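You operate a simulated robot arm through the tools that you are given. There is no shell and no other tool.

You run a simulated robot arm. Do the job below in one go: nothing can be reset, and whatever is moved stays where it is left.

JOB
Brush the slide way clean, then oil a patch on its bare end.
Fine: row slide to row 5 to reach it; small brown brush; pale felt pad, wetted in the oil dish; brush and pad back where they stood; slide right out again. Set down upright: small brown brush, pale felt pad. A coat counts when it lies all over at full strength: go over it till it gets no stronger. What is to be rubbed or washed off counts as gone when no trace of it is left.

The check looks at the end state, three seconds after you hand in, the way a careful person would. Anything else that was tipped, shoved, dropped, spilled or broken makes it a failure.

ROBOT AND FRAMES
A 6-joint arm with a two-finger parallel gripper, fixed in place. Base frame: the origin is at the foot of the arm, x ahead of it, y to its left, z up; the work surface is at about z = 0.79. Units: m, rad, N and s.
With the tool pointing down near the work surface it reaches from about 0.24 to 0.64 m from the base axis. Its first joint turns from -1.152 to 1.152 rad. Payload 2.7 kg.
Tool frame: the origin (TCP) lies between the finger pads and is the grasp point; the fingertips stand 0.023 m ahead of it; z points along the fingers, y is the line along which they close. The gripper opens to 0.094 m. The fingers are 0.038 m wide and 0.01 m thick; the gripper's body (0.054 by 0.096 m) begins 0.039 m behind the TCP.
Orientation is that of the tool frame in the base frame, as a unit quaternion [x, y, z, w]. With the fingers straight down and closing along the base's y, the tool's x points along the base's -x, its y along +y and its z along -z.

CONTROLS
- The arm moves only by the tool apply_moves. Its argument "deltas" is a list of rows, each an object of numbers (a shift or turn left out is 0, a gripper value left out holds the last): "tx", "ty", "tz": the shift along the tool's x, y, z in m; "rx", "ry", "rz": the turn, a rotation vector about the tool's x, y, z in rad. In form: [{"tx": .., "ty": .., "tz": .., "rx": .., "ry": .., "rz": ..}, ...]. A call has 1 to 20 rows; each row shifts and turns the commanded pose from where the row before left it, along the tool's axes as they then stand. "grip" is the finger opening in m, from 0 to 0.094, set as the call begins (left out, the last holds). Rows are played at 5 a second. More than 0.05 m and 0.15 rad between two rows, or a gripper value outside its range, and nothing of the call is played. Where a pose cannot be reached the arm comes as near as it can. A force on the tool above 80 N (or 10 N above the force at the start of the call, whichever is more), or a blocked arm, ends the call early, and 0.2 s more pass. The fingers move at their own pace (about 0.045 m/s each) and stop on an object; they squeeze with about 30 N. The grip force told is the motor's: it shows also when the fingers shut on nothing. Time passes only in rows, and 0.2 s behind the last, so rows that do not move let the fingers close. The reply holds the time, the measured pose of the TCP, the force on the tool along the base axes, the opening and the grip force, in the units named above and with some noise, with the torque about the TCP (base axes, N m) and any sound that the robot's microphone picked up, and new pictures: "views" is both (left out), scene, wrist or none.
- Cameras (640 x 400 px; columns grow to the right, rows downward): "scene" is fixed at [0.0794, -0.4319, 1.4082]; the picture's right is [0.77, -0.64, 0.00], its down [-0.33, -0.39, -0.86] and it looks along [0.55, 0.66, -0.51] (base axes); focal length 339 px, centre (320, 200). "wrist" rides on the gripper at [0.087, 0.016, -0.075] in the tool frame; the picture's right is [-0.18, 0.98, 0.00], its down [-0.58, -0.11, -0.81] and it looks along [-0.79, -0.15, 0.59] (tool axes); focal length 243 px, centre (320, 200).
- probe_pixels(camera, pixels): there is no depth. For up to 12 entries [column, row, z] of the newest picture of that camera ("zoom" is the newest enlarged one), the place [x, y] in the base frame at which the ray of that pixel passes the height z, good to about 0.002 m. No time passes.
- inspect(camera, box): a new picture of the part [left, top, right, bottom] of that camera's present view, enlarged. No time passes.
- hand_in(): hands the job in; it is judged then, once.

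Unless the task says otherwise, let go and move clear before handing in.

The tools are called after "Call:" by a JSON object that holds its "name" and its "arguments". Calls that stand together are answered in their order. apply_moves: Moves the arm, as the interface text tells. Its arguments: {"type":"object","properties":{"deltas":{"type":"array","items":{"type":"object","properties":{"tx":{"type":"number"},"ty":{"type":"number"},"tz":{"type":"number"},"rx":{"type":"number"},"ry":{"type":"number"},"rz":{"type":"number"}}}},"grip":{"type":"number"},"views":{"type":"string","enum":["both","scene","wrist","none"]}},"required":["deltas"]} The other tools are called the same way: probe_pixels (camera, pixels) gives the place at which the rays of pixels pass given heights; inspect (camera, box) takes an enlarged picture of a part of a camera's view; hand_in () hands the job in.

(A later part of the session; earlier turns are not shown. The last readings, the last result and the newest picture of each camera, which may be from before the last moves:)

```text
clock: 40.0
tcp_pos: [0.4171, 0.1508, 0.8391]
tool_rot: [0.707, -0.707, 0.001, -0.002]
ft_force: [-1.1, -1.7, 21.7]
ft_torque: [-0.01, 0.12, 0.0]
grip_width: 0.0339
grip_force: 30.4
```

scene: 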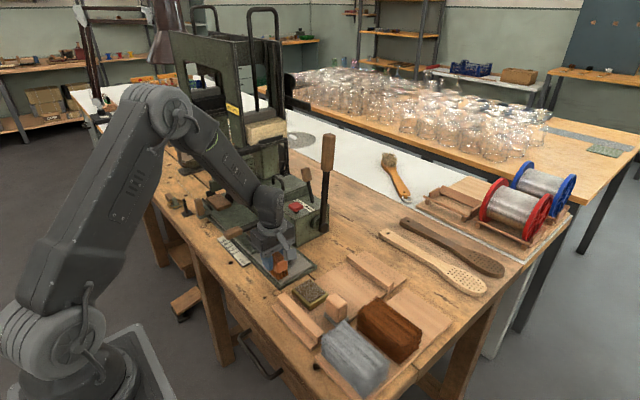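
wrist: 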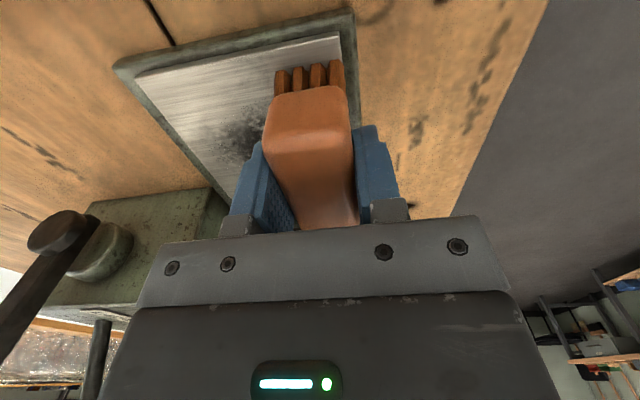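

Contact at z≈0.84 with 21.7 N; I'll ease up 1 mm and stroke slowly along +x across the dirt and back.

Call:
{"name": "apply_moves", "arguments": {"deltas": [{"tz": -0.001}, {"ty": -0.01}, {"ty": -0.01}, {"ty": -0.01}, {"ty": -0.01}, {"ty": -0.01}, {"ty": -0.01}, {"ty": -0.008}, {}], "views": "both"}}

```text
clock: 42.0
tcp_pos: [0.4832, 0.1501, 0.8405]
tool_rot: [0.707, -0.707, 0.0, -0.001]
ft_force: [-5.0, 0.4, 12.2]
ft_torque: [0.17, 0.13, 0.07]
grip_width: 0.0334
grip_force: 30.0
```

scene: 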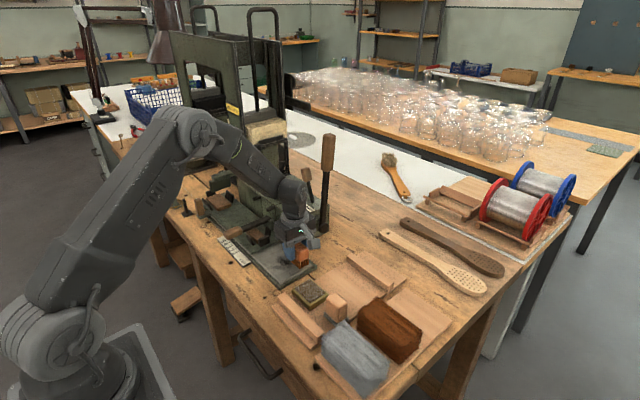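
wrist: 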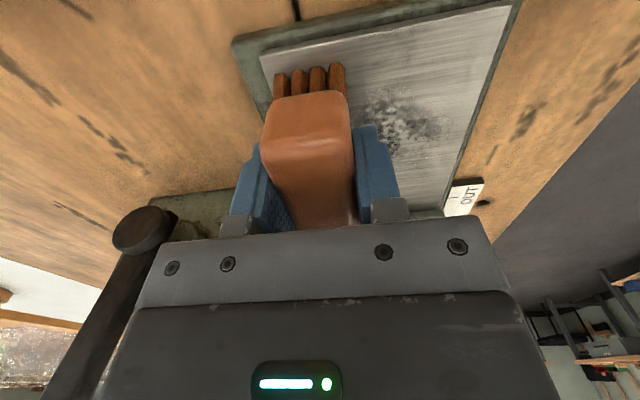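

Call:
{"name": "inspect", "arguments": {"camera": "wrist", "box": [250, 10, 510, 200]}}

Call:
{"name": "inspect", "arguments": {"camera": "scene", "box": [240, 230, 320, 290]}}

```text
2.11 times, centred on (380, 105) of wrist
```

zoom: 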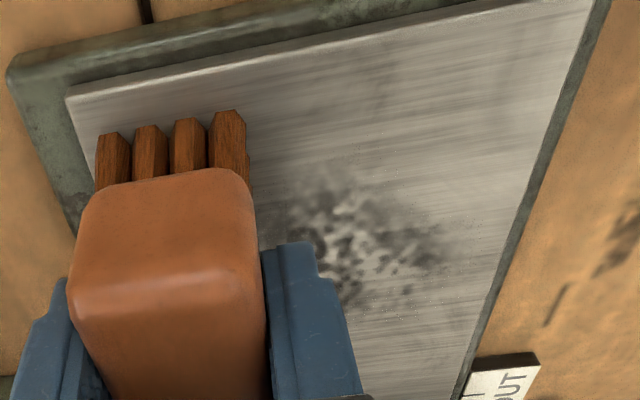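

```text
6.67 times, centred on (280, 260) of scene
```

zoom: 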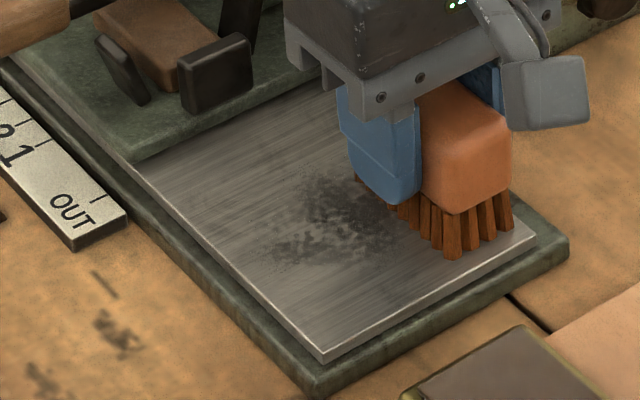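

The dirt fades with each pass. I'll repeat strokes along x, stepping in y, keeping the same light pressure.

Call:
{"name": "apply_moves", "arguments": {"deltas": [{"tx": -0.01}, {"ty": 0.01}, {"ty": 0.01}, {"ty": 0.01}, {"ty": 0.01}, {"ty": 0.01}, {"ty": 0.01}, {"ty": 0.01}, {"tx": -0.012}, {"ty": -0.01}, {"ty": -0.01}, {"ty": -0.01}, {"ty": -0.01}, {"ty": -0.01}, {"ty": -0.01}, {"ty": -0.01}, {}], "views": "both"}}

Call:
{"name": "inspect", "arguments": {"camera": "scene", "box": [240, 230, 320, 290]}}

Call:
{"name": "inspect", "arguments": {"camera": "wrist", "box": [250, 10, 510, 200]}}

```text
clock: 45.6
tcp_pos: [0.4841, 0.1727, 0.8398]
tool_rot: [-0.707, 0.707, 0.001, 0.001]
ft_force: [-5.1, 0.4, 13.1]
ft_torque: [0.08, 0.16, 0.02]
grip_width: 0.0335
grip_force: 30.1
```

scene: 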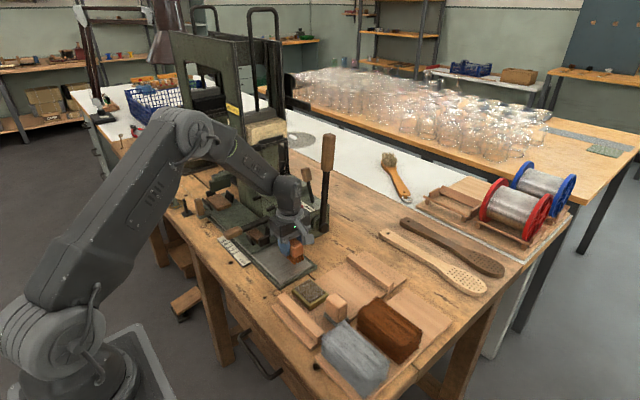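
wrist: 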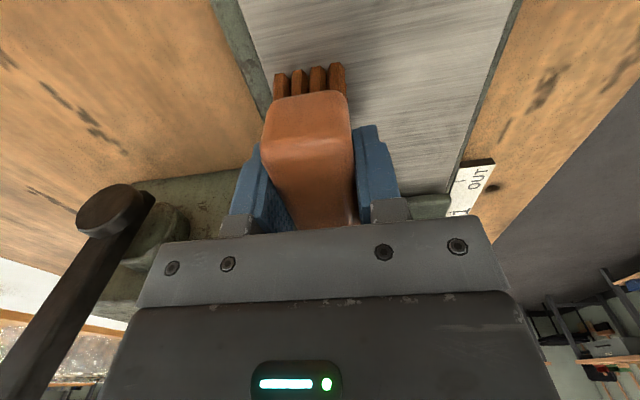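

```text
6.67 times, centred on (280, 260) of scene
```

zoom: 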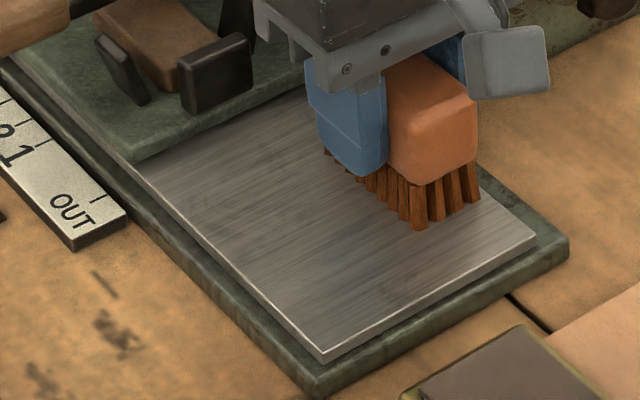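

```text
2.11 times, centred on (380, 105) of wrist
```

zoom: 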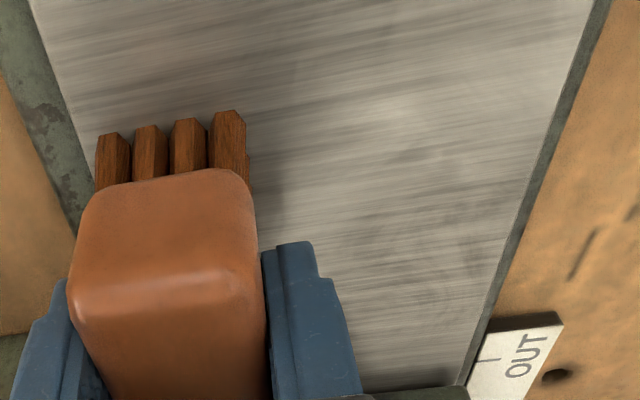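

Nearly clean already. I'll run further passes over the whole bare area, keeping clear of the machine block at larger y.

Call:
{"name": "apply_moves", "arguments": {"deltas": [{"ty": 0.01}, {"ty": 0.01}, {"tx": -0.015}, {"ty": 0.01}, {"ty": 0.01}, {"ty": 0.01}, {"ty": 0.01}, {"ty": 0.01}, {"tx": 0.02}, {"ty": -0.01}, {"ty": -0.01}, {"ty": -0.01}, {"ty": -0.01}, {"ty": -0.01}, {"ty": -0.01}, {"ty": -0.01}, {"ty": -0.004}, {"tx": 0.02}, {}], "views": "none"}}

Call:
{"name": "apply_moves", "arguments": {"deltas": [{"ty": 0.01}, {"ty": 0.01}, {"ty": 0.01}, {"ty": 0.01}, {"ty": 0.01}, {"ty": 0.01}, {"ty": 0.01}, {"ty": 0.004}, {"tx": 0.01}, {"ty": -0.01}, {"ty": -0.01}, {"ty": -0.01}, {"ty": -0.01}, {"ty": -0.01}, {"ty": -0.01}, {"ty": -0.01}, {"ty": -0.004}, {}], "views": "none"}}

Call:
{"name": "apply_moves", "arguments": {"deltas": [{"tz": -0.02}, {"tz": -0.03}, {"tz": -0.04}, {"tx": 0.04}, {"tx": 0.04}, {"tx": 0.03}, {}], "views": "both"}}

```text
clock: 49.6
tcp_pos: [0.488, 0.1463, 0.8398]
tool_rot: [-0.707, 0.707, 0.0, 0.002]
ft_force: [-1.1, 0.1, -1.7]
ft_torque: [0.0, 0.0, -0.02]
grip_width: 0.0335
grip_force: 30.3
```

```text
clock: 53.4
tcp_pos: [0.4881, 0.1374, 0.8393]
tool_rot: [0.707, -0.707, 0.0, -0.001]
ft_force: [-0.1, 0.1, -0.8]
ft_torque: [-0.01, 0.0, 0.02]
grip_width: 0.0337
grip_force: 29.2
```

```text
clock: 55.0
tcp_pos: [0.4858, 0.0247, 0.9295]
tool_rot: [0.707, -0.707, 0.0, -0.001]
ft_force: [0.0, 0.4, -1.3]
ft_torque: [0.01, -0.02, 0.01]
grip_width: 0.0335
grip_force: 30.0
```

scene: 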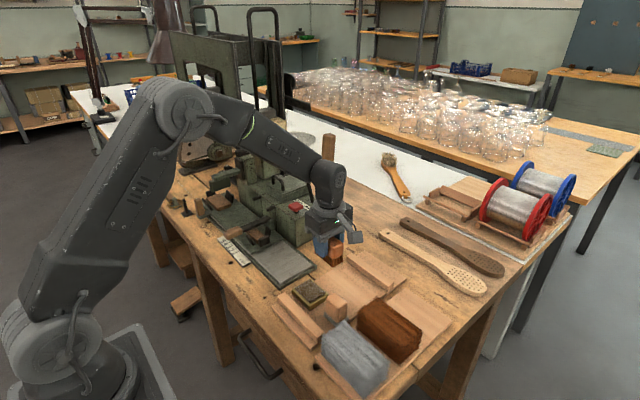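
wrist: 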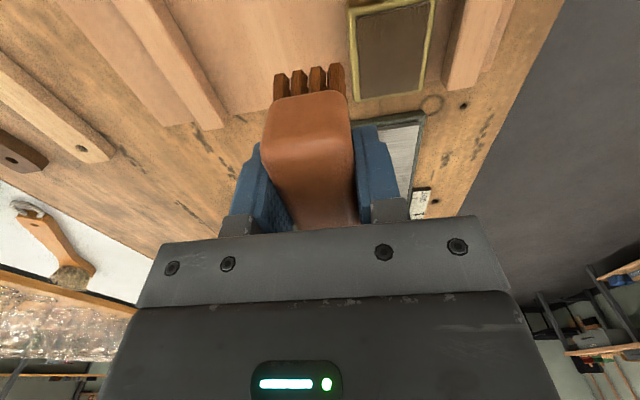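

The last readings showed no contact force, so later passes may have been lifting off. I'll inspect the way closely for any remaining trace.

Call:
{"name": "inspect", "arguments": {"camera": "scene", "box": [240, 230, 320, 290]}}

Call:
{"name": "inspect", "arguments": {"camera": "scene", "box": [260, 240, 310, 280]}}

Call:
{"name": "inspect", "arguments": {"camera": "wrist", "box": [260, 50, 440, 220]}}

```text
6.67 times, centred on (280, 260) of scene
```

zoom: 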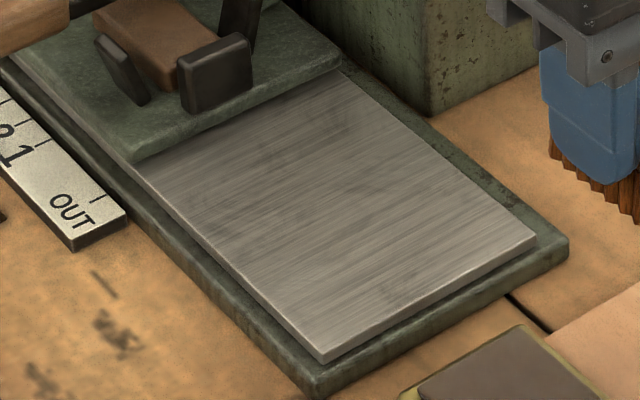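

```text
10.00 times, centred on (285, 260) of scene
```

zoom: 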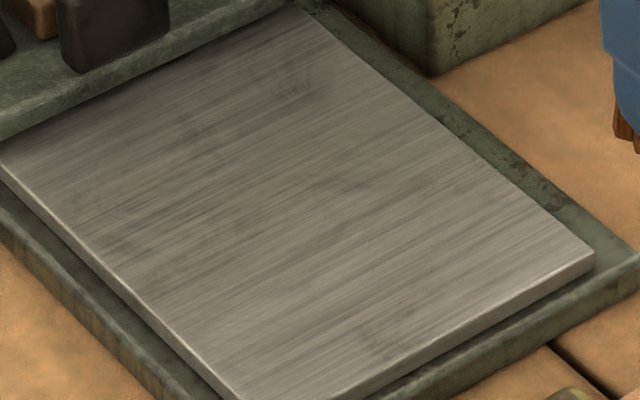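

```text
2.35 times, centred on (350, 135) of wrist
```

zoom: 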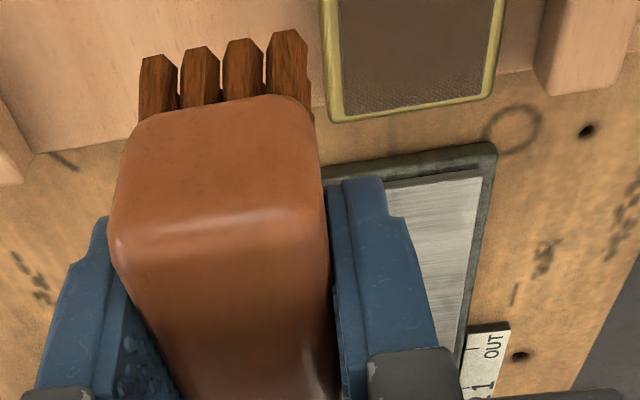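

The way looks clean apart from its own brushed texture. To be sure I'll go over the dirt area once more with verified contact force.

Call:
{"name": "apply_moves", "arguments": {"deltas": [{"tx": -0.035, "ty": 0.015}, {"tx": -0.035, "ty": 0.015}, {"tx": -0.035, "ty": 0.015}, {"tx": -0.035, "ty": 0.02}, {"tz": 0.04}, {"tz": 0.04}, {"tz": 0.009}, {}], "views": "none"}}

Call:
{"name": "apply_moves", "arguments": {"deltas": [{"tz": 0.001}, {"tz": 0.001}, {}], "views": "none"}}

```text
clock: 56.8
tcp_pos: [0.4244, 0.1678, 0.8413]
tool_rot: [0.708, -0.707, 0.0, -0.001]
ft_force: [0.2, 0.1, -0.4]
ft_torque: [0.0, 0.01, 0.0]
grip_width: 0.0338
grip_force: 30.2
```

```text
clock: 57.6
tcp_pos: [0.425, 0.1685, 0.84]
tool_rot: [-0.707, 0.707, 0.0, 0.001]
ft_force: [-0.1, -0.2, 2.7]
ft_torque: [-0.01, 0.14, 0.03]
grip_width: 0.0337
grip_force: 30.3
```

Contact starts at z≈0.8395. Pressing 1.2 mm further and stroking across at y≈0.168, then 0.155.

Call:
{"name": "apply_moves", "arguments": {"deltas": [{"tz": 0.0013}, {"ty": -0.01}, {"ty": -0.01}, {"ty": -0.01}, {"ty": -0.01}, {"ty": -0.01}, {"ty": -0.01}, {"tx": 0.012}, {"ty": 0.01}, {"ty": 0.01}, {"ty": 0.01}, {"ty": 0.01}, {"ty": 0.01}, {"ty": 0.01}, {"ty": 0.01}, {}], "views": "none"}}

Call:
{"name": "apply_moves", "arguments": {"deltas": [{"tz": 0.0005, "tx": -0.025}, {"ty": -0.01}, {"ty": -0.01}, {"ty": -0.01}, {"ty": -0.01}, {"ty": -0.01}, {"tx": 0.015}, {"ty": -0.015}, {"ty": 0.01}, {"ty": 0.01}, {"ty": 0.01}, {"ty": 0.01}, {"ty": 0.01}, {"ty": 0.01}, {"ty": 0.01}, {}], "views": "none"}}

```text
clock: 61.0
tcp_pos: [0.4126, 0.1557, 0.8368]
tool_rot: [-0.706, 0.708, 0.0, 0.001]
ft_force: [3.7, -0.4, 8.6]
ft_torque: [0.14, -0.15, -0.05]
grip_width: 0.0334
grip_force: 30.2
```

```text
clock: 64.4
tcp_pos: [0.4096, 0.1657, 0.8373]
tool_rot: [0.707, -0.707, 0.002, -0.002]
ft_force: [9.4, -0.8, 20.1]
ft_torque: [-0.3, -0.06, 0.08]
grip_width: 0.0338
grip_force: 30.4
```

Contact was good (8–20 N). One last pass nearer the −y side, then lift away and look.

Call:
{"name": "apply_moves", "arguments": {"deltas": [{"tz": -0.0007, "tx": 0.022}, {"ty": -0.01}, {"ty": -0.01}, {"ty": -0.01}, {"ty": -0.01}, {"ty": -0.01}, {"ty": -0.01}, {"ty": -0.01}, {"ty": -0.008}, {}], "views": "none"}}

Call:
{"name": "apply_moves", "arguments": {"deltas": [{"tz": -0.02}, {"tz": -0.03}, {"tz": -0.035}, {"tx": 0.035, "ty": -0.012}, {"tx": 0.035, "ty": -0.012}, {"tx": 0.035, "ty": -0.012}, {"tx": 0.035, "ty": -0.012}, {}], "views": "both"}}

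Call:
{"name": "inspect", "arguments": {"camera": "scene", "box": [260, 240, 310, 280]}}

Call:
{"name": "inspect", "arguments": {"camera": "wrist", "box": [230, 20, 430, 220]}}

```text
clock: 66.6
tcp_pos: [0.487, 0.1423, 0.8369]
tool_rot: [-0.707, 0.707, 0.0, 0.001]
ft_force: [-1.0, 0.6, -0.9]
ft_torque: [-0.04, 0.03, -0.03]
grip_width: 0.0338
grip_force: 30.3
```

```text
clock: 68.4
tcp_pos: [0.5334, 0.0041, 0.9238]
tool_rot: [-0.707, 0.707, -0.001, 0.001]
ft_force: [0.1, 0.2, -0.5]
ft_torque: [0.03, -0.01, -0.02]
grip_width: 0.0338
grip_force: 30.8
```

scene: 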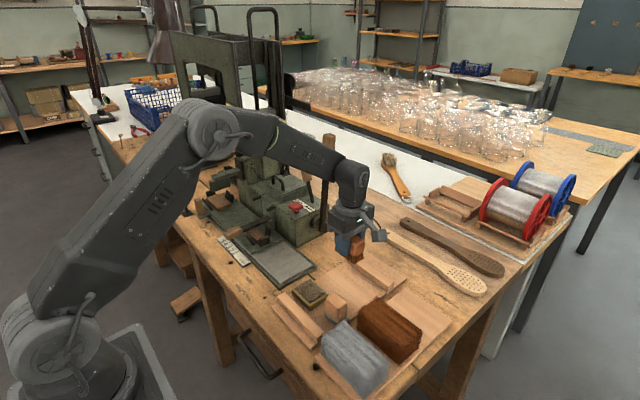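
wrist: 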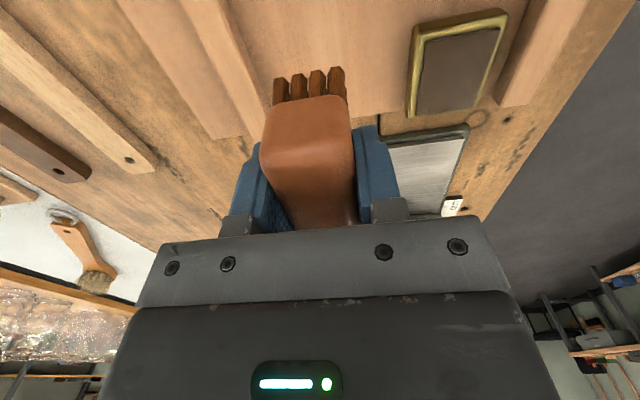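

```text
10.00 times, centred on (285, 260) of scene
```

zoom: 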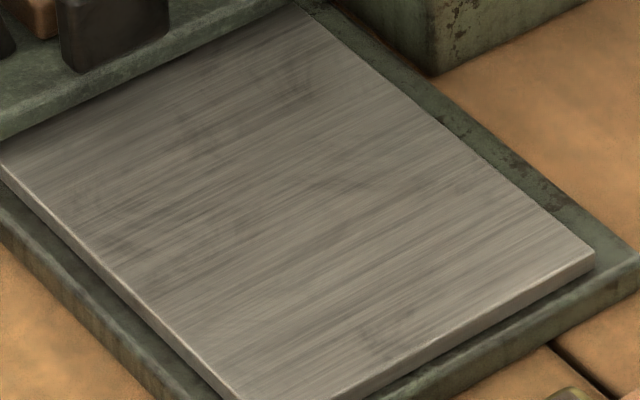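

```text
2.00 times, centred on (330, 120) of wrist
```

zoom: 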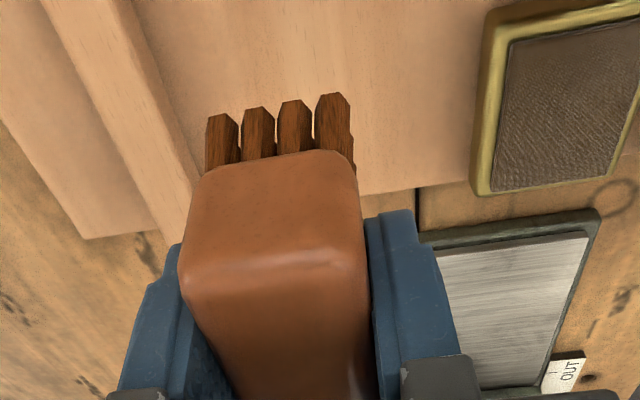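

The way's look is unchanged between the last two rounds, so what is left is its own texture: clean. Now I'll set the brush back down at its place, feeling for contact.

Call:
{"name": "apply_moves", "arguments": {"deltas": [{"ty": -0.001, "tx": 0.001, "tz": 0.04}, {"tz": 0.03}, {"tz": 0.012}, {}], "views": "both"}}

Call:
{"name": "inspect", "arguments": {"camera": "scene", "box": [315, 240, 395, 300]}}

```text
clock: 69.4
tcp_pos: [0.5338, 0.0024, 0.8399]
tool_rot: [0.708, -0.707, 0.001, -0.001]
ft_force: [0.5, 0.3, 0.0]
ft_torque: [-0.02, -0.02, 0.03]
grip_width: 0.0336
grip_force: 30.3
```

scene: 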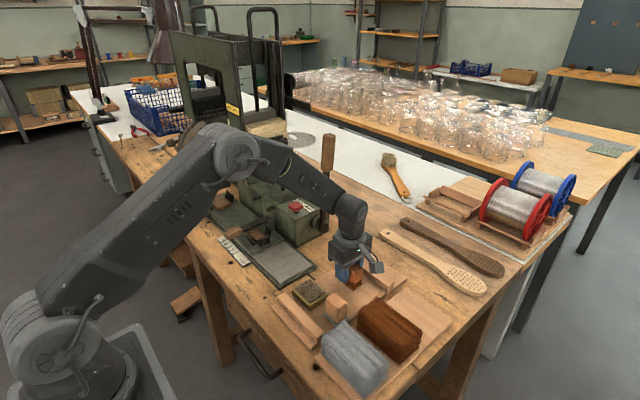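
wrist: 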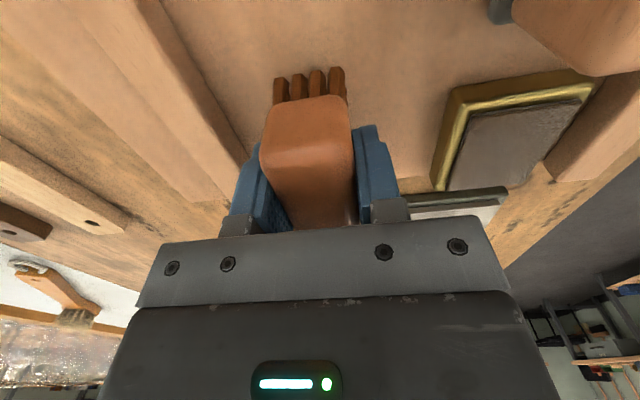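

```text
6.67 times, centred on (355, 270) of scene
```

zoom: 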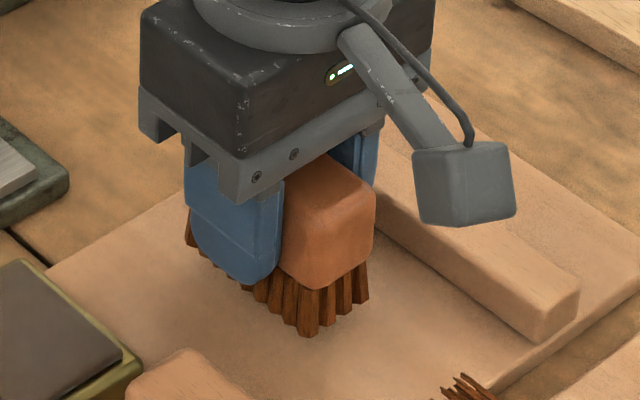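

The brush tips are still some millimetres above the board. Stepping down gently until contact.

Call:
{"name": "apply_moves", "arguments": {"deltas": [{"tz": 0.002}, {"tz": 0.002}, {"tz": 0.002}, {}], "views": "none"}}

Call:
{"name": "apply_moves", "arguments": {"deltas": [{"tz": 0.001}, {"tz": 0.001}, {}], "views": "none"}}

```text
clock: 70.4
tcp_pos: [0.535, 0.0016, 0.8341]
tool_rot: [0.707, -0.707, 0.0, -0.001]
ft_force: [-0.1, 1.0, -0.6]
ft_torque: [0.0, 0.02, -0.01]
grip_width: 0.0333
grip_force: 30.2
```

```text
clock: 71.2
tcp_pos: [0.5349, 0.0019, 0.8324]
tool_rot: [0.707, -0.707, 0.0, -0.002]
ft_force: [0.5, -0.2, -0.9]
ft_torque: [-0.02, 0.0, 0.01]
grip_width: 0.0335
grip_force: 29.8
```

Call:
{"name": "apply_moves", "arguments": {"deltas": [{"tz": 0.001}, {"tz": 0.001}, {}], "views": "none"}}

Call:
{"name": "inspect", "arguments": {"camera": "scene", "box": [315, 240, 395, 300]}}

```text
clock: 72.0
tcp_pos: [0.5368, 0.0026, 0.8303]
tool_rot: [0.707, -0.707, 0.0, -0.001]
ft_force: [-0.3, 0.1, -1.0]
ft_torque: [-0.02, 0.0, 0.0]
grip_width: 0.0335
grip_force: 30.2
```

```text
6.67 times, centred on (355, 270) of scene
```

zoom: 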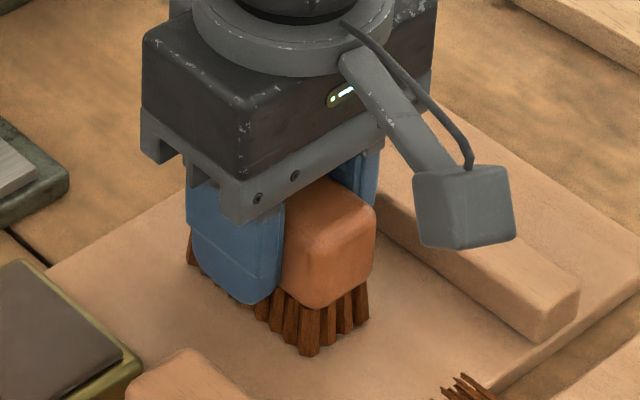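

The brush is about 1.3 px right of its original image position (≈3 mm along picture-right). I'll shift (−0.0023, +0.0019) and continue down to contact.

Call:
{"name": "apply_moves", "arguments": {"deltas": [{"ty": 0.0023, "tx": -0.0019}, {"tz": 0.001}, {}], "views": "none"}}

Call:
{"name": "apply_moves", "arguments": {"deltas": [{"tz": 0.001}, {}], "views": "none"}}

Call:
{"name": "inspect", "arguments": {"camera": "scene", "box": [315, 240, 395, 300]}}

```text
clock: 72.8
tcp_pos: [0.5326, 0.0031, 0.83]
tool_rot: [-0.707, 0.707, 0.0, 0.001]
ft_force: [-0.6, -0.5, -1.3]
ft_torque: [0.0, -0.01, -0.03]
grip_width: 0.0335
grip_force: 29.6
```

```text
clock: 73.4
tcp_pos: [0.5316, 0.0046, 0.8277]
tool_rot: [-0.707, 0.707, -0.001, 0.001]
ft_force: [0.9, 0.1, -0.6]
ft_torque: [0.03, 0.02, 0.03]
grip_width: 0.0333
grip_force: 29.9
```

```text
6.67 times, centred on (355, 270) of scene
```

zoom: 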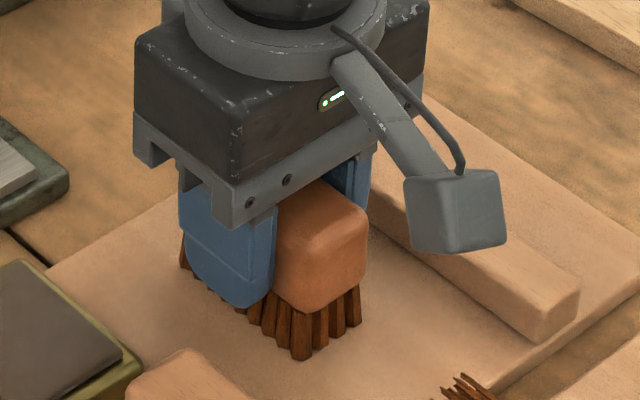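

Call:
{"name": "apply_moves", "arguments": {"deltas": [{"tz": 0.001}, {}], "views": "none"}}

Call:
{"name": "apply_moves", "arguments": {"deltas": [{"tz": 0.001}, {}], "views": "none"}}

Call:
{"name": "inspect", "arguments": {"camera": "wrist", "box": [220, 40, 420, 240]}}

```text
clock: 74.0
tcp_pos: [0.5329, 0.004, 0.8281]
tool_rot: [0.707, -0.707, 0.0, -0.003]
ft_force: [-1.3, 0.9, 8.5]
ft_torque: [0.02, 0.17, 0.0]
grip_width: 0.0333
grip_force: 30.1
```

```text
clock: 74.6
tcp_pos: [0.5334, 0.0031, 0.8285]
tool_rot: [0.708, -0.707, 0.002, -0.002]
ft_force: [-5.8, -1.6, 23.6]
ft_torque: [-0.04, 0.29, 0.02]
grip_width: 0.0337
grip_force: 30.2
```

```text
2.00 times, centred on (320, 140) of wrist
```

zoom: 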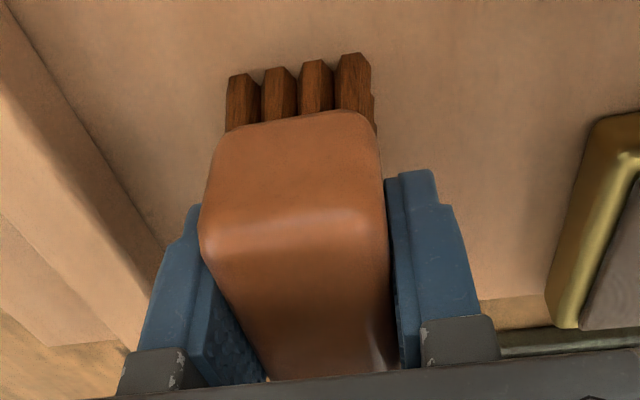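

The brush now stands on the board (23.6 N). Ease up 1.5 mm, open the fingers to 0.06, and check it stays upright before rising.

Call:
{"name": "apply_moves", "arguments": {"deltas": [{"tz": -0.0015}, {}], "views": "none"}}

Call:
{"name": "apply_moves", "arguments": {"deltas": [{}, {}, {}, {"tz": -0.01}, {"tz": -0.03}, {"tz": -0.04}, {"tz": -0.04}, {}], "grip": 0.06, "views": "both"}}

Call:
{"name": "inspect", "arguments": {"camera": "scene", "box": [320, 240, 400, 300]}}

```text
clock: 75.2
tcp_pos: [0.5328, 0.0034, 0.8287]
tool_rot: [-0.707, 0.707, -0.003, 0.002]
ft_force: [5.0, -4.9, 14.4]
ft_torque: [-0.1, -0.03, 0.03]
grip_width: 0.0337
grip_force: 29.8
```

```text
clock: 77.0
tcp_pos: [0.5309, 0.0015, 0.948]
tool_rot: [0.707, -0.707, 0.0, -0.001]
ft_force: [0.3, -0.3, 0.3]
ft_torque: [0.0, 0.01, -0.01]
grip_width: 0.0601
grip_force: 0.0
```

scene: 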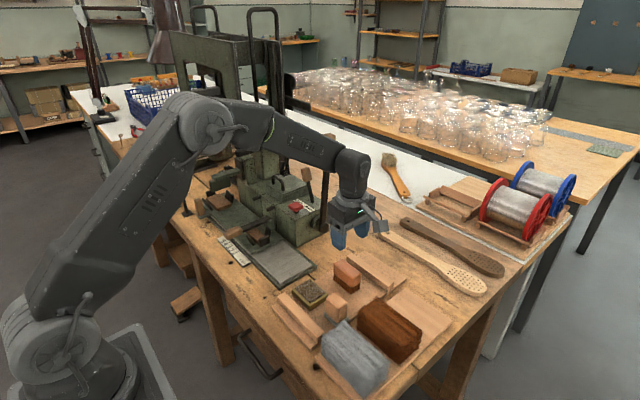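
wrist: 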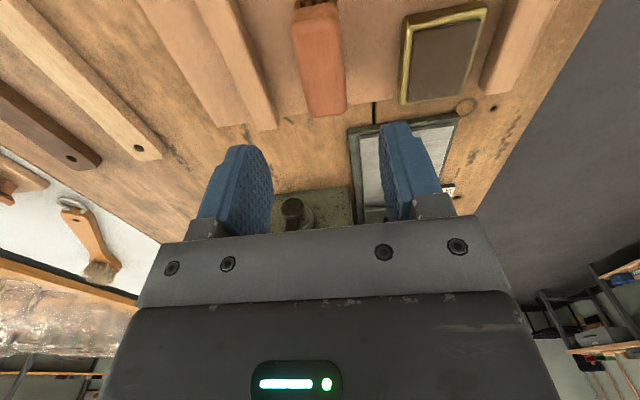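

```text
6.67 times, centred on (360, 270) of scene
```

zoom: 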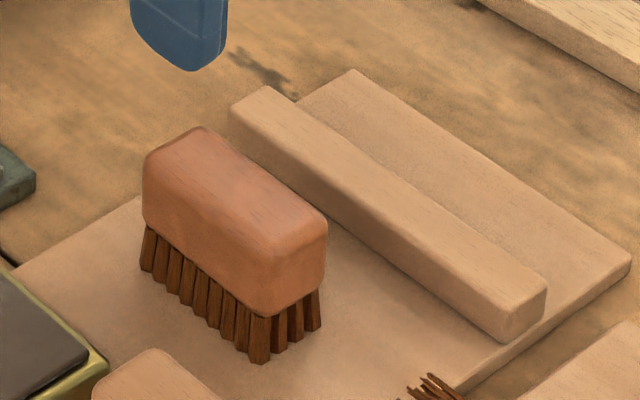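

The brush stands upright within ~2 mm of its original spot. Next I'll back toward −y to get a good view of the felt pad and the oil dish.

Call:
{"name": "apply_moves", "arguments": {"deltas": [{"tz": -0.03}, {"tx": 0.038, "ty": 0.018}, {"tx": 0.038, "ty": 0.018}, {"tx": 0.038, "ty": 0.018}, {"tx": 0.038, "ty": 0.018}, {"tx": 0.038, "ty": 0.018}, {}], "views": "both"}}

Call:
{"name": "inspect", "arguments": {"camera": "wrist", "box": [220, 60, 440, 240]}}

Call:
{"name": "inspect", "arguments": {"camera": "scene", "box": [285, 270, 365, 330]}}

```text
clock: 78.6
tcp_pos: [0.4438, -0.1878, 0.9793]
tool_rot: [0.707, -0.707, 0.0, -0.001]
ft_force: [0.2, 0.6, 0.4]
ft_torque: [-0.04, 0.02, 0.02]
grip_width: 0.0599
grip_force: 0.1
```

scene: 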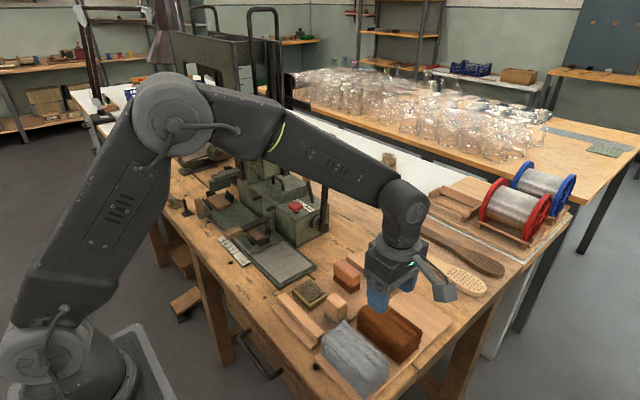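
wrist: 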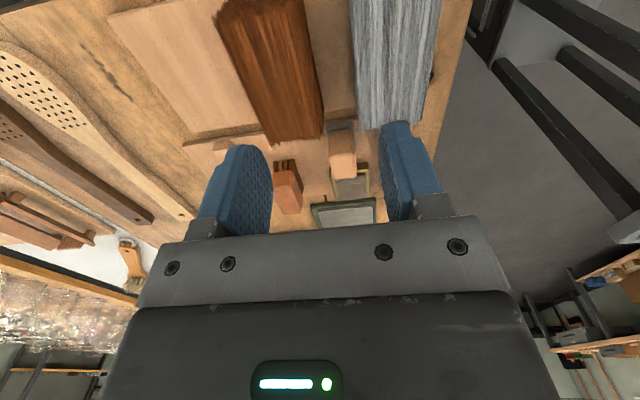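

```text
2.22 times, centred on (330, 150) of wrist
```

zoom: 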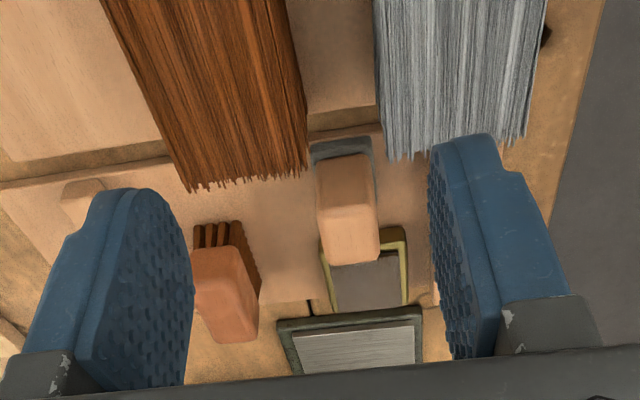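

```text
6.67 times, centred on (325, 300) of scene
```

zoom: 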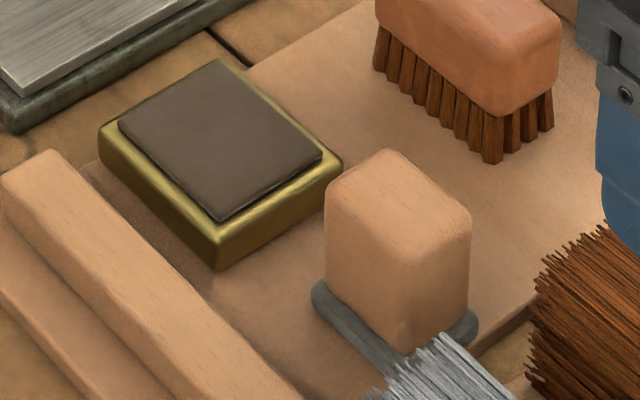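

Call:
{"name": "probe_pixels", "arguments": {"camera": "wrist", "pixels": [[330.9, 151.4, 0.835], [354.4, 149.2, 0.835], [335, 178.9, 0.835], [357.1, 175.8, 0.835], [325.1, 126.7, 0.8], [352.6, 122.2, 0.8], [363.8, 131.2, 0.8], [363.8, 131.2, 0.83], [323.3, 138.8, 0.8], [323.3, 138.8, 0.83], [271.5, 145.6, 0.8], [330.9, 151.4, 0.825]]}}

Call:
{"name": "probe_pixels", "arguments": {"camera": "scene", "pixels": [[325.8, 285, 0.835], [335.5, 277.5, 0.835], [347.3, 287, 0.835], [338, 296, 0.835], [324.3, 300, 0.8], [338.5, 307.5, 0.8], [348.5, 304, 0.8], [336, 308, 0.795], [340.3, 305.5, 0.81], [347, 302, 0.81]]}}

```text
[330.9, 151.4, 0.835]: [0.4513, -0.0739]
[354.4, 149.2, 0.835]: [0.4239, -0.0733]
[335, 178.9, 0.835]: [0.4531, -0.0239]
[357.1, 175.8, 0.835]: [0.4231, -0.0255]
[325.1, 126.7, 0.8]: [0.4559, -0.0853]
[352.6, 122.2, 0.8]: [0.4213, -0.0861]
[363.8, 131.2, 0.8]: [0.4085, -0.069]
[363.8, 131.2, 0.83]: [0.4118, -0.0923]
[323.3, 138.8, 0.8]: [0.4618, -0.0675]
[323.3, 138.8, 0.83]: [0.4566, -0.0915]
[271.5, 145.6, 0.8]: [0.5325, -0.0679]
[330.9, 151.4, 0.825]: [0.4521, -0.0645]
```

```text
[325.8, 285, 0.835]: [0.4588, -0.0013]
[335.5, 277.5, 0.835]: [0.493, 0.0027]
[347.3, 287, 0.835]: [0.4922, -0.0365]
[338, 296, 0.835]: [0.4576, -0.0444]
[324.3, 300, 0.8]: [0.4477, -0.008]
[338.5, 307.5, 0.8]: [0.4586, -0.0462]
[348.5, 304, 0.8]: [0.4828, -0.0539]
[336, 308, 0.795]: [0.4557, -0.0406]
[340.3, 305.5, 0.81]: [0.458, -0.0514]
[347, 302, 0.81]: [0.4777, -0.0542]
```

Call:
{"name": "probe_pixels", "arguments": {"camera": "scene", "pixels": [[326.2, 298.5, 0.835], [335.2, 292.5, 0.835], [347.5, 302.2, 0.835], [337.7, 308.5, 0.835], [326.2, 298.5, 0.845], [335.2, 292.5, 0.845], [347.5, 302.2, 0.845], [337.7, 308.5, 0.845], [323.9, 313.5, 0.795], [336.2, 325.5, 0.795], [348.7, 318.7, 0.795]]}}

Call:
{"name": "probe_pixels", "arguments": {"camera": "wrist", "pixels": [[330.9, 151.4, 0.845], [354.4, 149.2, 0.845], [335, 178.9, 0.845], [357.1, 175.8, 0.845], [325.1, 126.7, 0.795], [352.6, 122.2, 0.795]]}}

```text
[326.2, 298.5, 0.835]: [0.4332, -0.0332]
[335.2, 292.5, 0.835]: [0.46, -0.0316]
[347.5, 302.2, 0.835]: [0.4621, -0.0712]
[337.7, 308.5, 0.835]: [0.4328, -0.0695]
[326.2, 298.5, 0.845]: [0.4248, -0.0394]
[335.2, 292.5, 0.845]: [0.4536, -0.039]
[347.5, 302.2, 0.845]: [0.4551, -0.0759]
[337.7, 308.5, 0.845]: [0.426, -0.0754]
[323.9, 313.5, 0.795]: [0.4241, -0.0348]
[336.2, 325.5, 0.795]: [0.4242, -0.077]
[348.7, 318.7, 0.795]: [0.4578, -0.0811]
```

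```text
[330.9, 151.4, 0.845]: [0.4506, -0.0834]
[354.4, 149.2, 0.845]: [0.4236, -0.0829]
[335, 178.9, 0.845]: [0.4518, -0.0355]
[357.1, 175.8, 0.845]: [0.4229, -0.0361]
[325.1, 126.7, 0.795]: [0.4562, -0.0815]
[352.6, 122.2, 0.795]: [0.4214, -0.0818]
```

The pad block is about x 0.424–0.454, y −0.077…−0.037, top z≈0.843, felt foot slightly larger; the bundles end near y≈−0.09. I'll move above it at z≈0.93 and verify.

Call:
{"name": "apply_moves", "arguments": {"deltas": [{"tx": -0.045}, {"tx": -0.045}, {"tx": -0.045, "ty": 0.005}, {"tz": 0.025}, {"tz": 0.025}, {}], "grip": 0.056, "views": "both"}}

Call:
{"name": "inspect", "arguments": {"camera": "wrist", "box": [230, 0, 430, 150]}}

Call:
{"name": "inspect", "arguments": {"camera": "scene", "box": [300, 265, 390, 335]}}

```text
clock: 80.0
tcp_pos: [0.4378, -0.0514, 0.9293]
tool_rot: [-0.707, 0.708, 0.0, 0.001]
ft_force: [0.1, 0.6, 0.6]
ft_torque: [0.01, -0.01, 0.01]
grip_width: 0.0561
grip_force: 0.1
```

scene: 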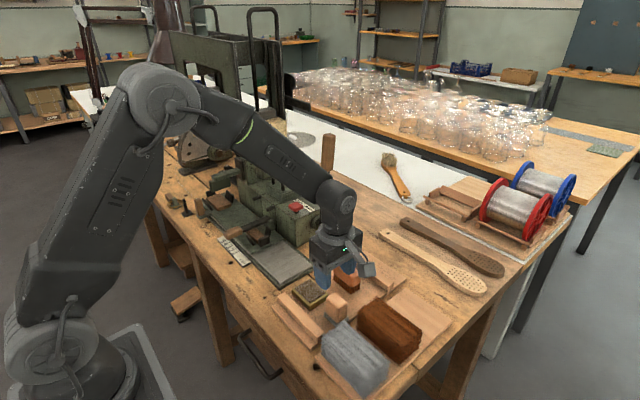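
wrist: 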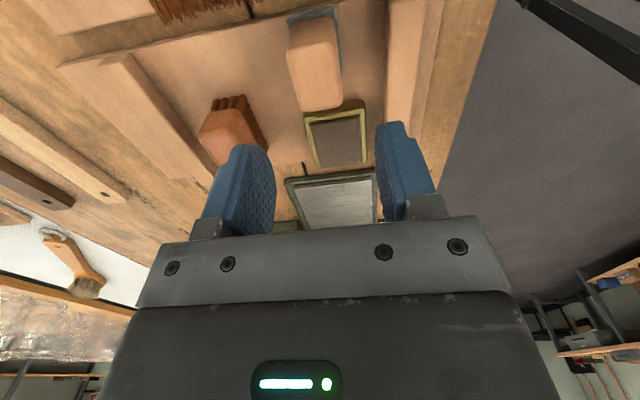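

```text
2.67 times, centred on (330, 75) of wrist
```

zoom: 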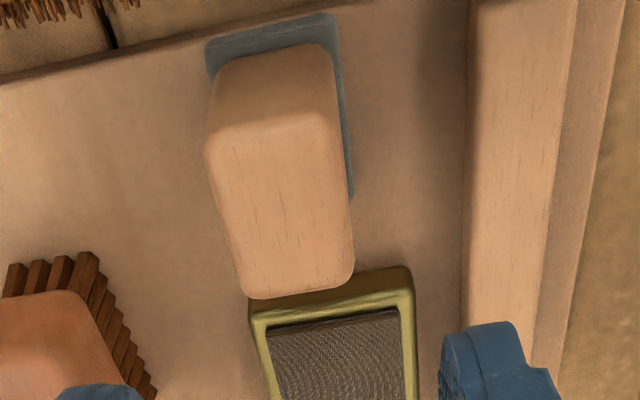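

```text
5.71 times, centred on (345, 300) of scene
```

zoom: 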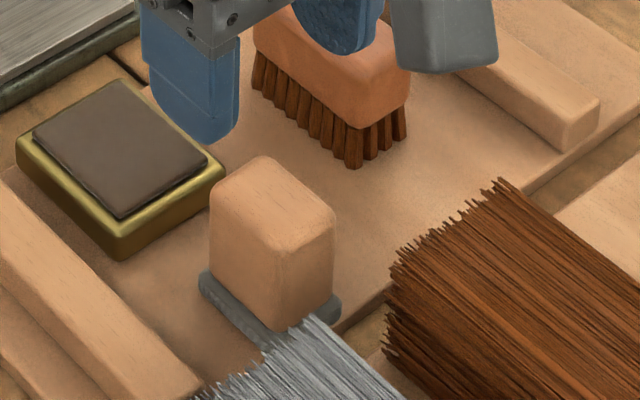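

Call:
{"name": "probe_pixels", "arguments": {"camera": "wrist", "pixels": [[287.9, 52.4, 0.84], [331.7, 43, 0.84], [301.8, 111.6, 0.84], [342.2, 104.9, 0.84], [287.9, 52.4, 0.845], [331.7, 43, 0.845], [301.8, 111.6, 0.845], [342.2, 104.9, 0.845], [287, 26, 0.795], [336, 8, 0.795], [342, 73, 0.795]]}}

Call:
{"name": "probe_pixels", "arguments": {"camera": "scene", "pixels": [[326.2, 298.5, 0.84], [335.2, 292.5, 0.84], [347.5, 302.2, 0.84], [357, 309, 0.82], [378, 297, 0.84], [376, 297, 0.82]]}}

```text
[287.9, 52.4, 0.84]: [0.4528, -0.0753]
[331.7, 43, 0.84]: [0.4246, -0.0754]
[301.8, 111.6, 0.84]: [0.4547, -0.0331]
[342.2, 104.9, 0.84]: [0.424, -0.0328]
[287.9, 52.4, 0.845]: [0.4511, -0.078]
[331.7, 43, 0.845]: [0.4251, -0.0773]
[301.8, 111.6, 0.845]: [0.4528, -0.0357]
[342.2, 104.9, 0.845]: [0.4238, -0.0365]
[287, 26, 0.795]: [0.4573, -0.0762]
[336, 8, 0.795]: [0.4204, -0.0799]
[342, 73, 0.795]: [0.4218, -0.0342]
```

```text
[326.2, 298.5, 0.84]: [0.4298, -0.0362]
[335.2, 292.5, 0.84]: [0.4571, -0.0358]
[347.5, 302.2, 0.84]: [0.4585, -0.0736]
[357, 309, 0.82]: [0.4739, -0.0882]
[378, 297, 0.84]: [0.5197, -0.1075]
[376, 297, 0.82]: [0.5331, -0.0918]
```

Call:
{"name": "probe_pixels", "arguments": {"camera": "wrist", "pixels": [[386, 60, 0.805], [384, 100, 0.805], [386, 60, 0.815]]}}

Call:
{"name": "apply_moves", "arguments": {"deltas": [{"tx": 0.0036, "ty": -0.0017, "tz": 0.03}, {"tz": 0.03}, {"tz": 0.02}, {}], "grip": 0.052, "views": "both"}}

Call:
{"name": "inspect", "arguments": {"camera": "wrist", "box": [220, 30, 420, 240]}}

Call:
{"name": "inspect", "arguments": {"camera": "scene", "box": [300, 265, 390, 335]}}

```text
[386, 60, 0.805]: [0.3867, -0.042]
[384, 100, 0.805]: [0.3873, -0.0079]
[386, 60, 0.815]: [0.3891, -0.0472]
```

```text
clock: 81.0
tcp_pos: [0.4405, -0.0546, 0.8486]
tool_rot: [0.707, -0.707, 0.0, -0.002]
ft_force: [-0.1, 0.7, -0.6]
ft_torque: [0.01, -0.01, 0.01]
grip_width: 0.0521
grip_force: 0.2
```

scene: 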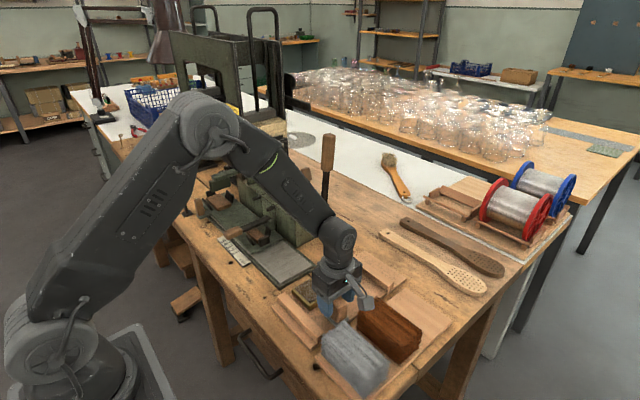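
wrist: 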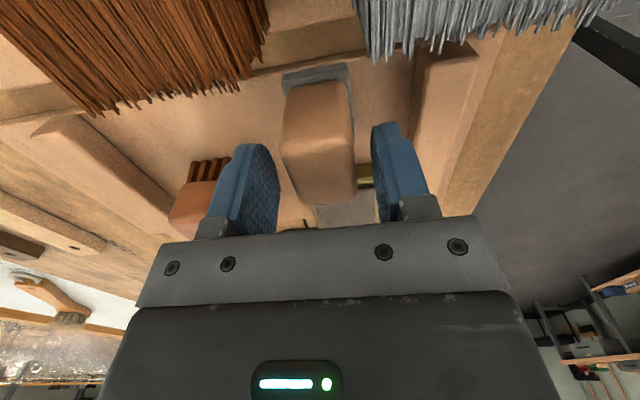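

```text
1.90 times, centred on (320, 135) of wrist
```

zoom: 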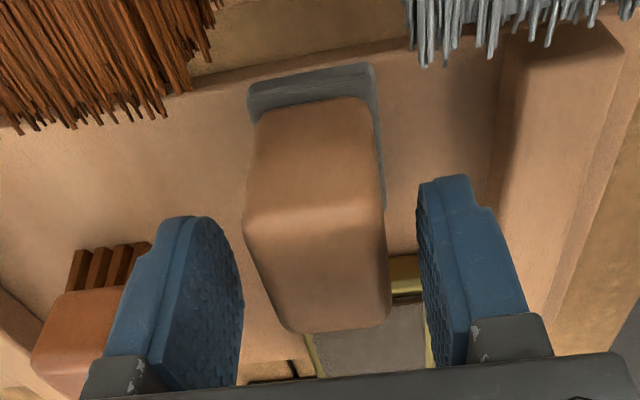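

```text
5.71 times, centred on (345, 300) of scene
```

zoom: 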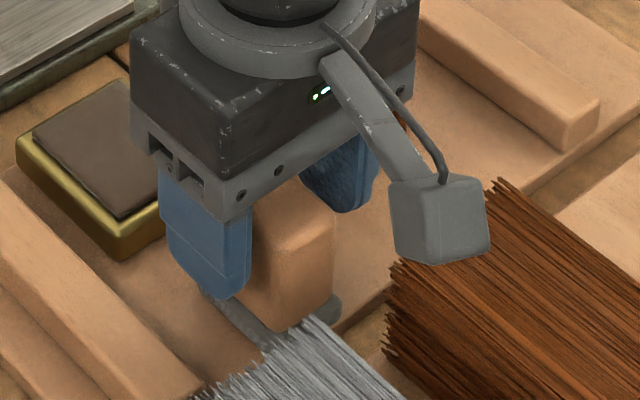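

The pad is centred between the fingers. Going down 16 mm further and closing.

Call:
{"name": "apply_moves", "arguments": {"deltas": [{"tz": 0.01}, {"tz": 0.006}, {}], "views": "none"}}

Call:
{"name": "apply_moves", "arguments": {"deltas": [{}, {}, {}, {}], "grip": 0.0, "views": "both"}}

```text
clock: 81.8
tcp_pos: [0.4411, -0.0547, 0.8326]
tool_rot: [0.707, -0.707, -0.001, -0.002]
ft_force: [-0.4, -0.4, 0.4]
ft_torque: [0.02, -0.01, 0.0]
grip_width: 0.052
grip_force: 0.0
```

```text
clock: 82.8
tcp_pos: [0.4411, -0.0549, 0.8316]
tool_rot: [-0.707, 0.707, 0.0, 0.001]
ft_force: [0.5, -0.3, 0.2]
ft_torque: [0.02, 0.02, -0.01]
grip_width: 0.0311
grip_force: 29.7
```

scene: 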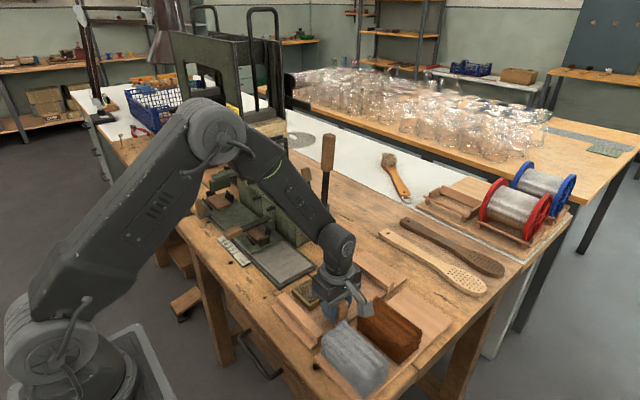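
wrist: 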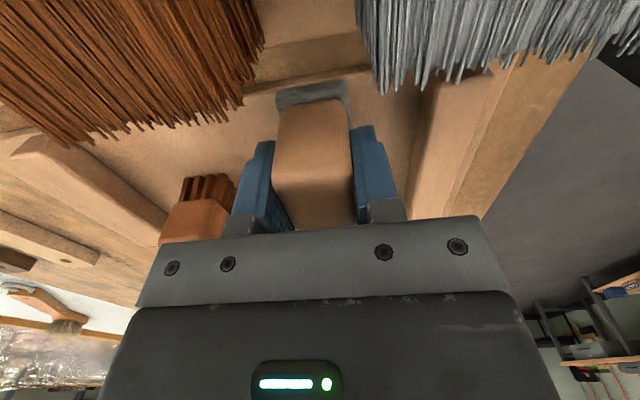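

Gripped (0.0311). Pick pose ≈ (0.441, −0.0548, 0.832). Lifting slowly.

Call:
{"name": "apply_moves", "arguments": {"deltas": [{"tz": -0.003}, {"tz": -0.006}, {"tz": -0.01}, {"tz": -0.015}, {"tz": -0.015}, {}], "views": "both"}}

Call:
{"name": "inspect", "arguments": {"camera": "scene", "box": [285, 255, 375, 325]}}

```text
clock: 84.2
tcp_pos: [0.439, -0.0558, 0.8821]
tool_rot: [-0.707, 0.707, 0.0, 0.001]
ft_force: [0.3, -1.4, -0.8]
ft_torque: [0.01, 0.01, 0.04]
grip_width: 0.0315
grip_force: 30.0
```

scene: 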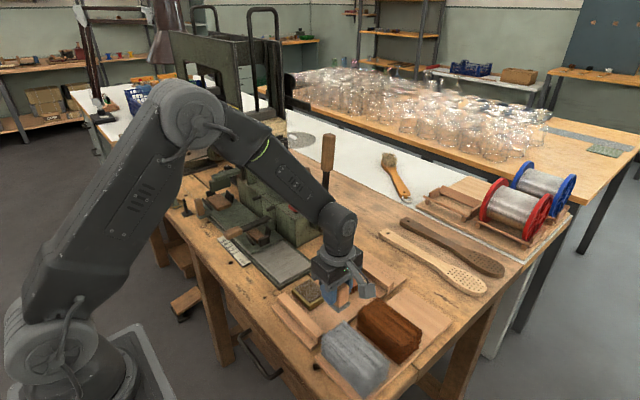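
wrist: 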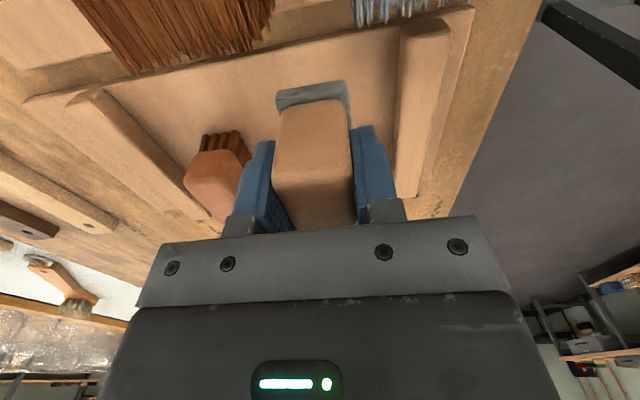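

```text
5.71 times, centred on (330, 290) of scene
```

zoom: 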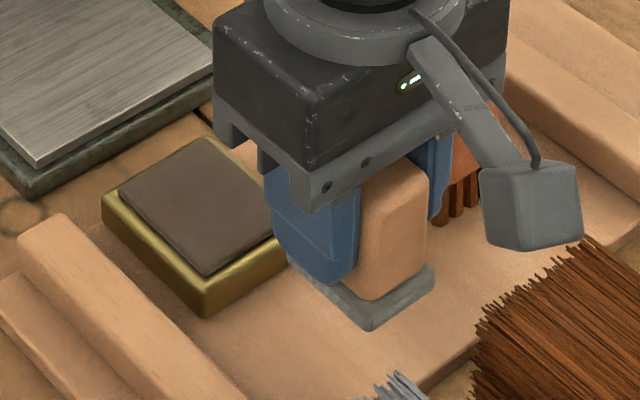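

The pad is held with its felt level. Carrying it over the oil dish centre (0.433, 0.032).

Call:
{"name": "apply_moves", "arguments": {"deltas": [{"tx": -0.03, "ty": 0.002}, {"tx": -0.03, "ty": 0.002}, {"tx": -0.028, "ty": 0.002}, {"tz": 0.012}, {}], "views": "both"}}

Call:
{"name": "inspect", "arguments": {"camera": "scene", "box": [270, 250, 350, 310]}}

Call:
{"name": "inspect", "arguments": {"camera": "wrist", "box": [220, 40, 420, 240]}}

```text
clock: 85.4
tcp_pos: [0.4329, 0.0351, 0.8697]
tool_rot: [-0.707, 0.707, 0.0, 0.001]
ft_force: [0.0, 0.2, -0.8]
ft_torque: [0.0, 0.0, -0.01]
grip_width: 0.031
grip_force: 30.2
```

scene: 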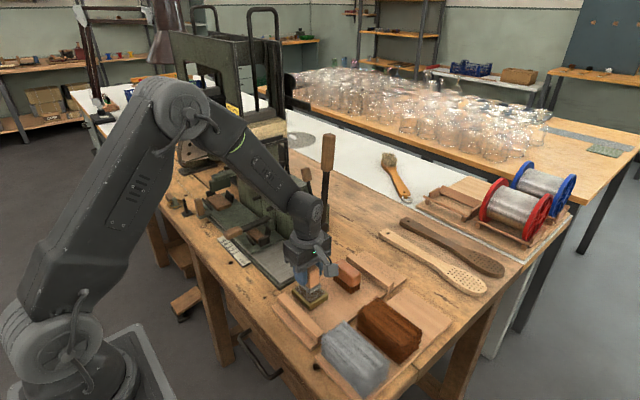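
wrist: 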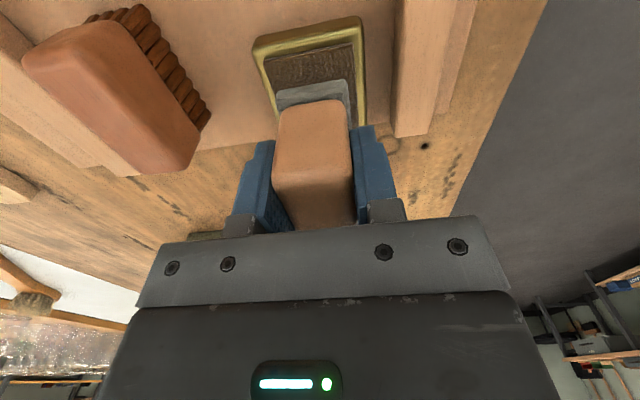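

```text
6.67 times, centred on (310, 280) of scene
```

zoom: 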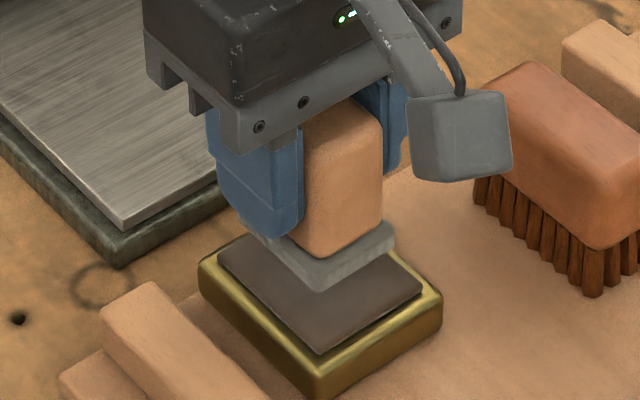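

```text
2.00 times, centred on (320, 140) of wrist
```

zoom: 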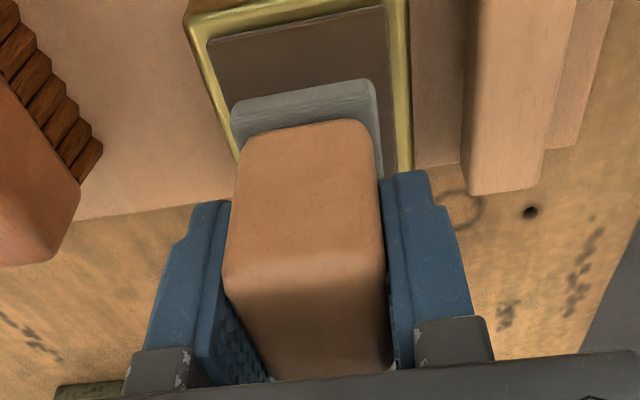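

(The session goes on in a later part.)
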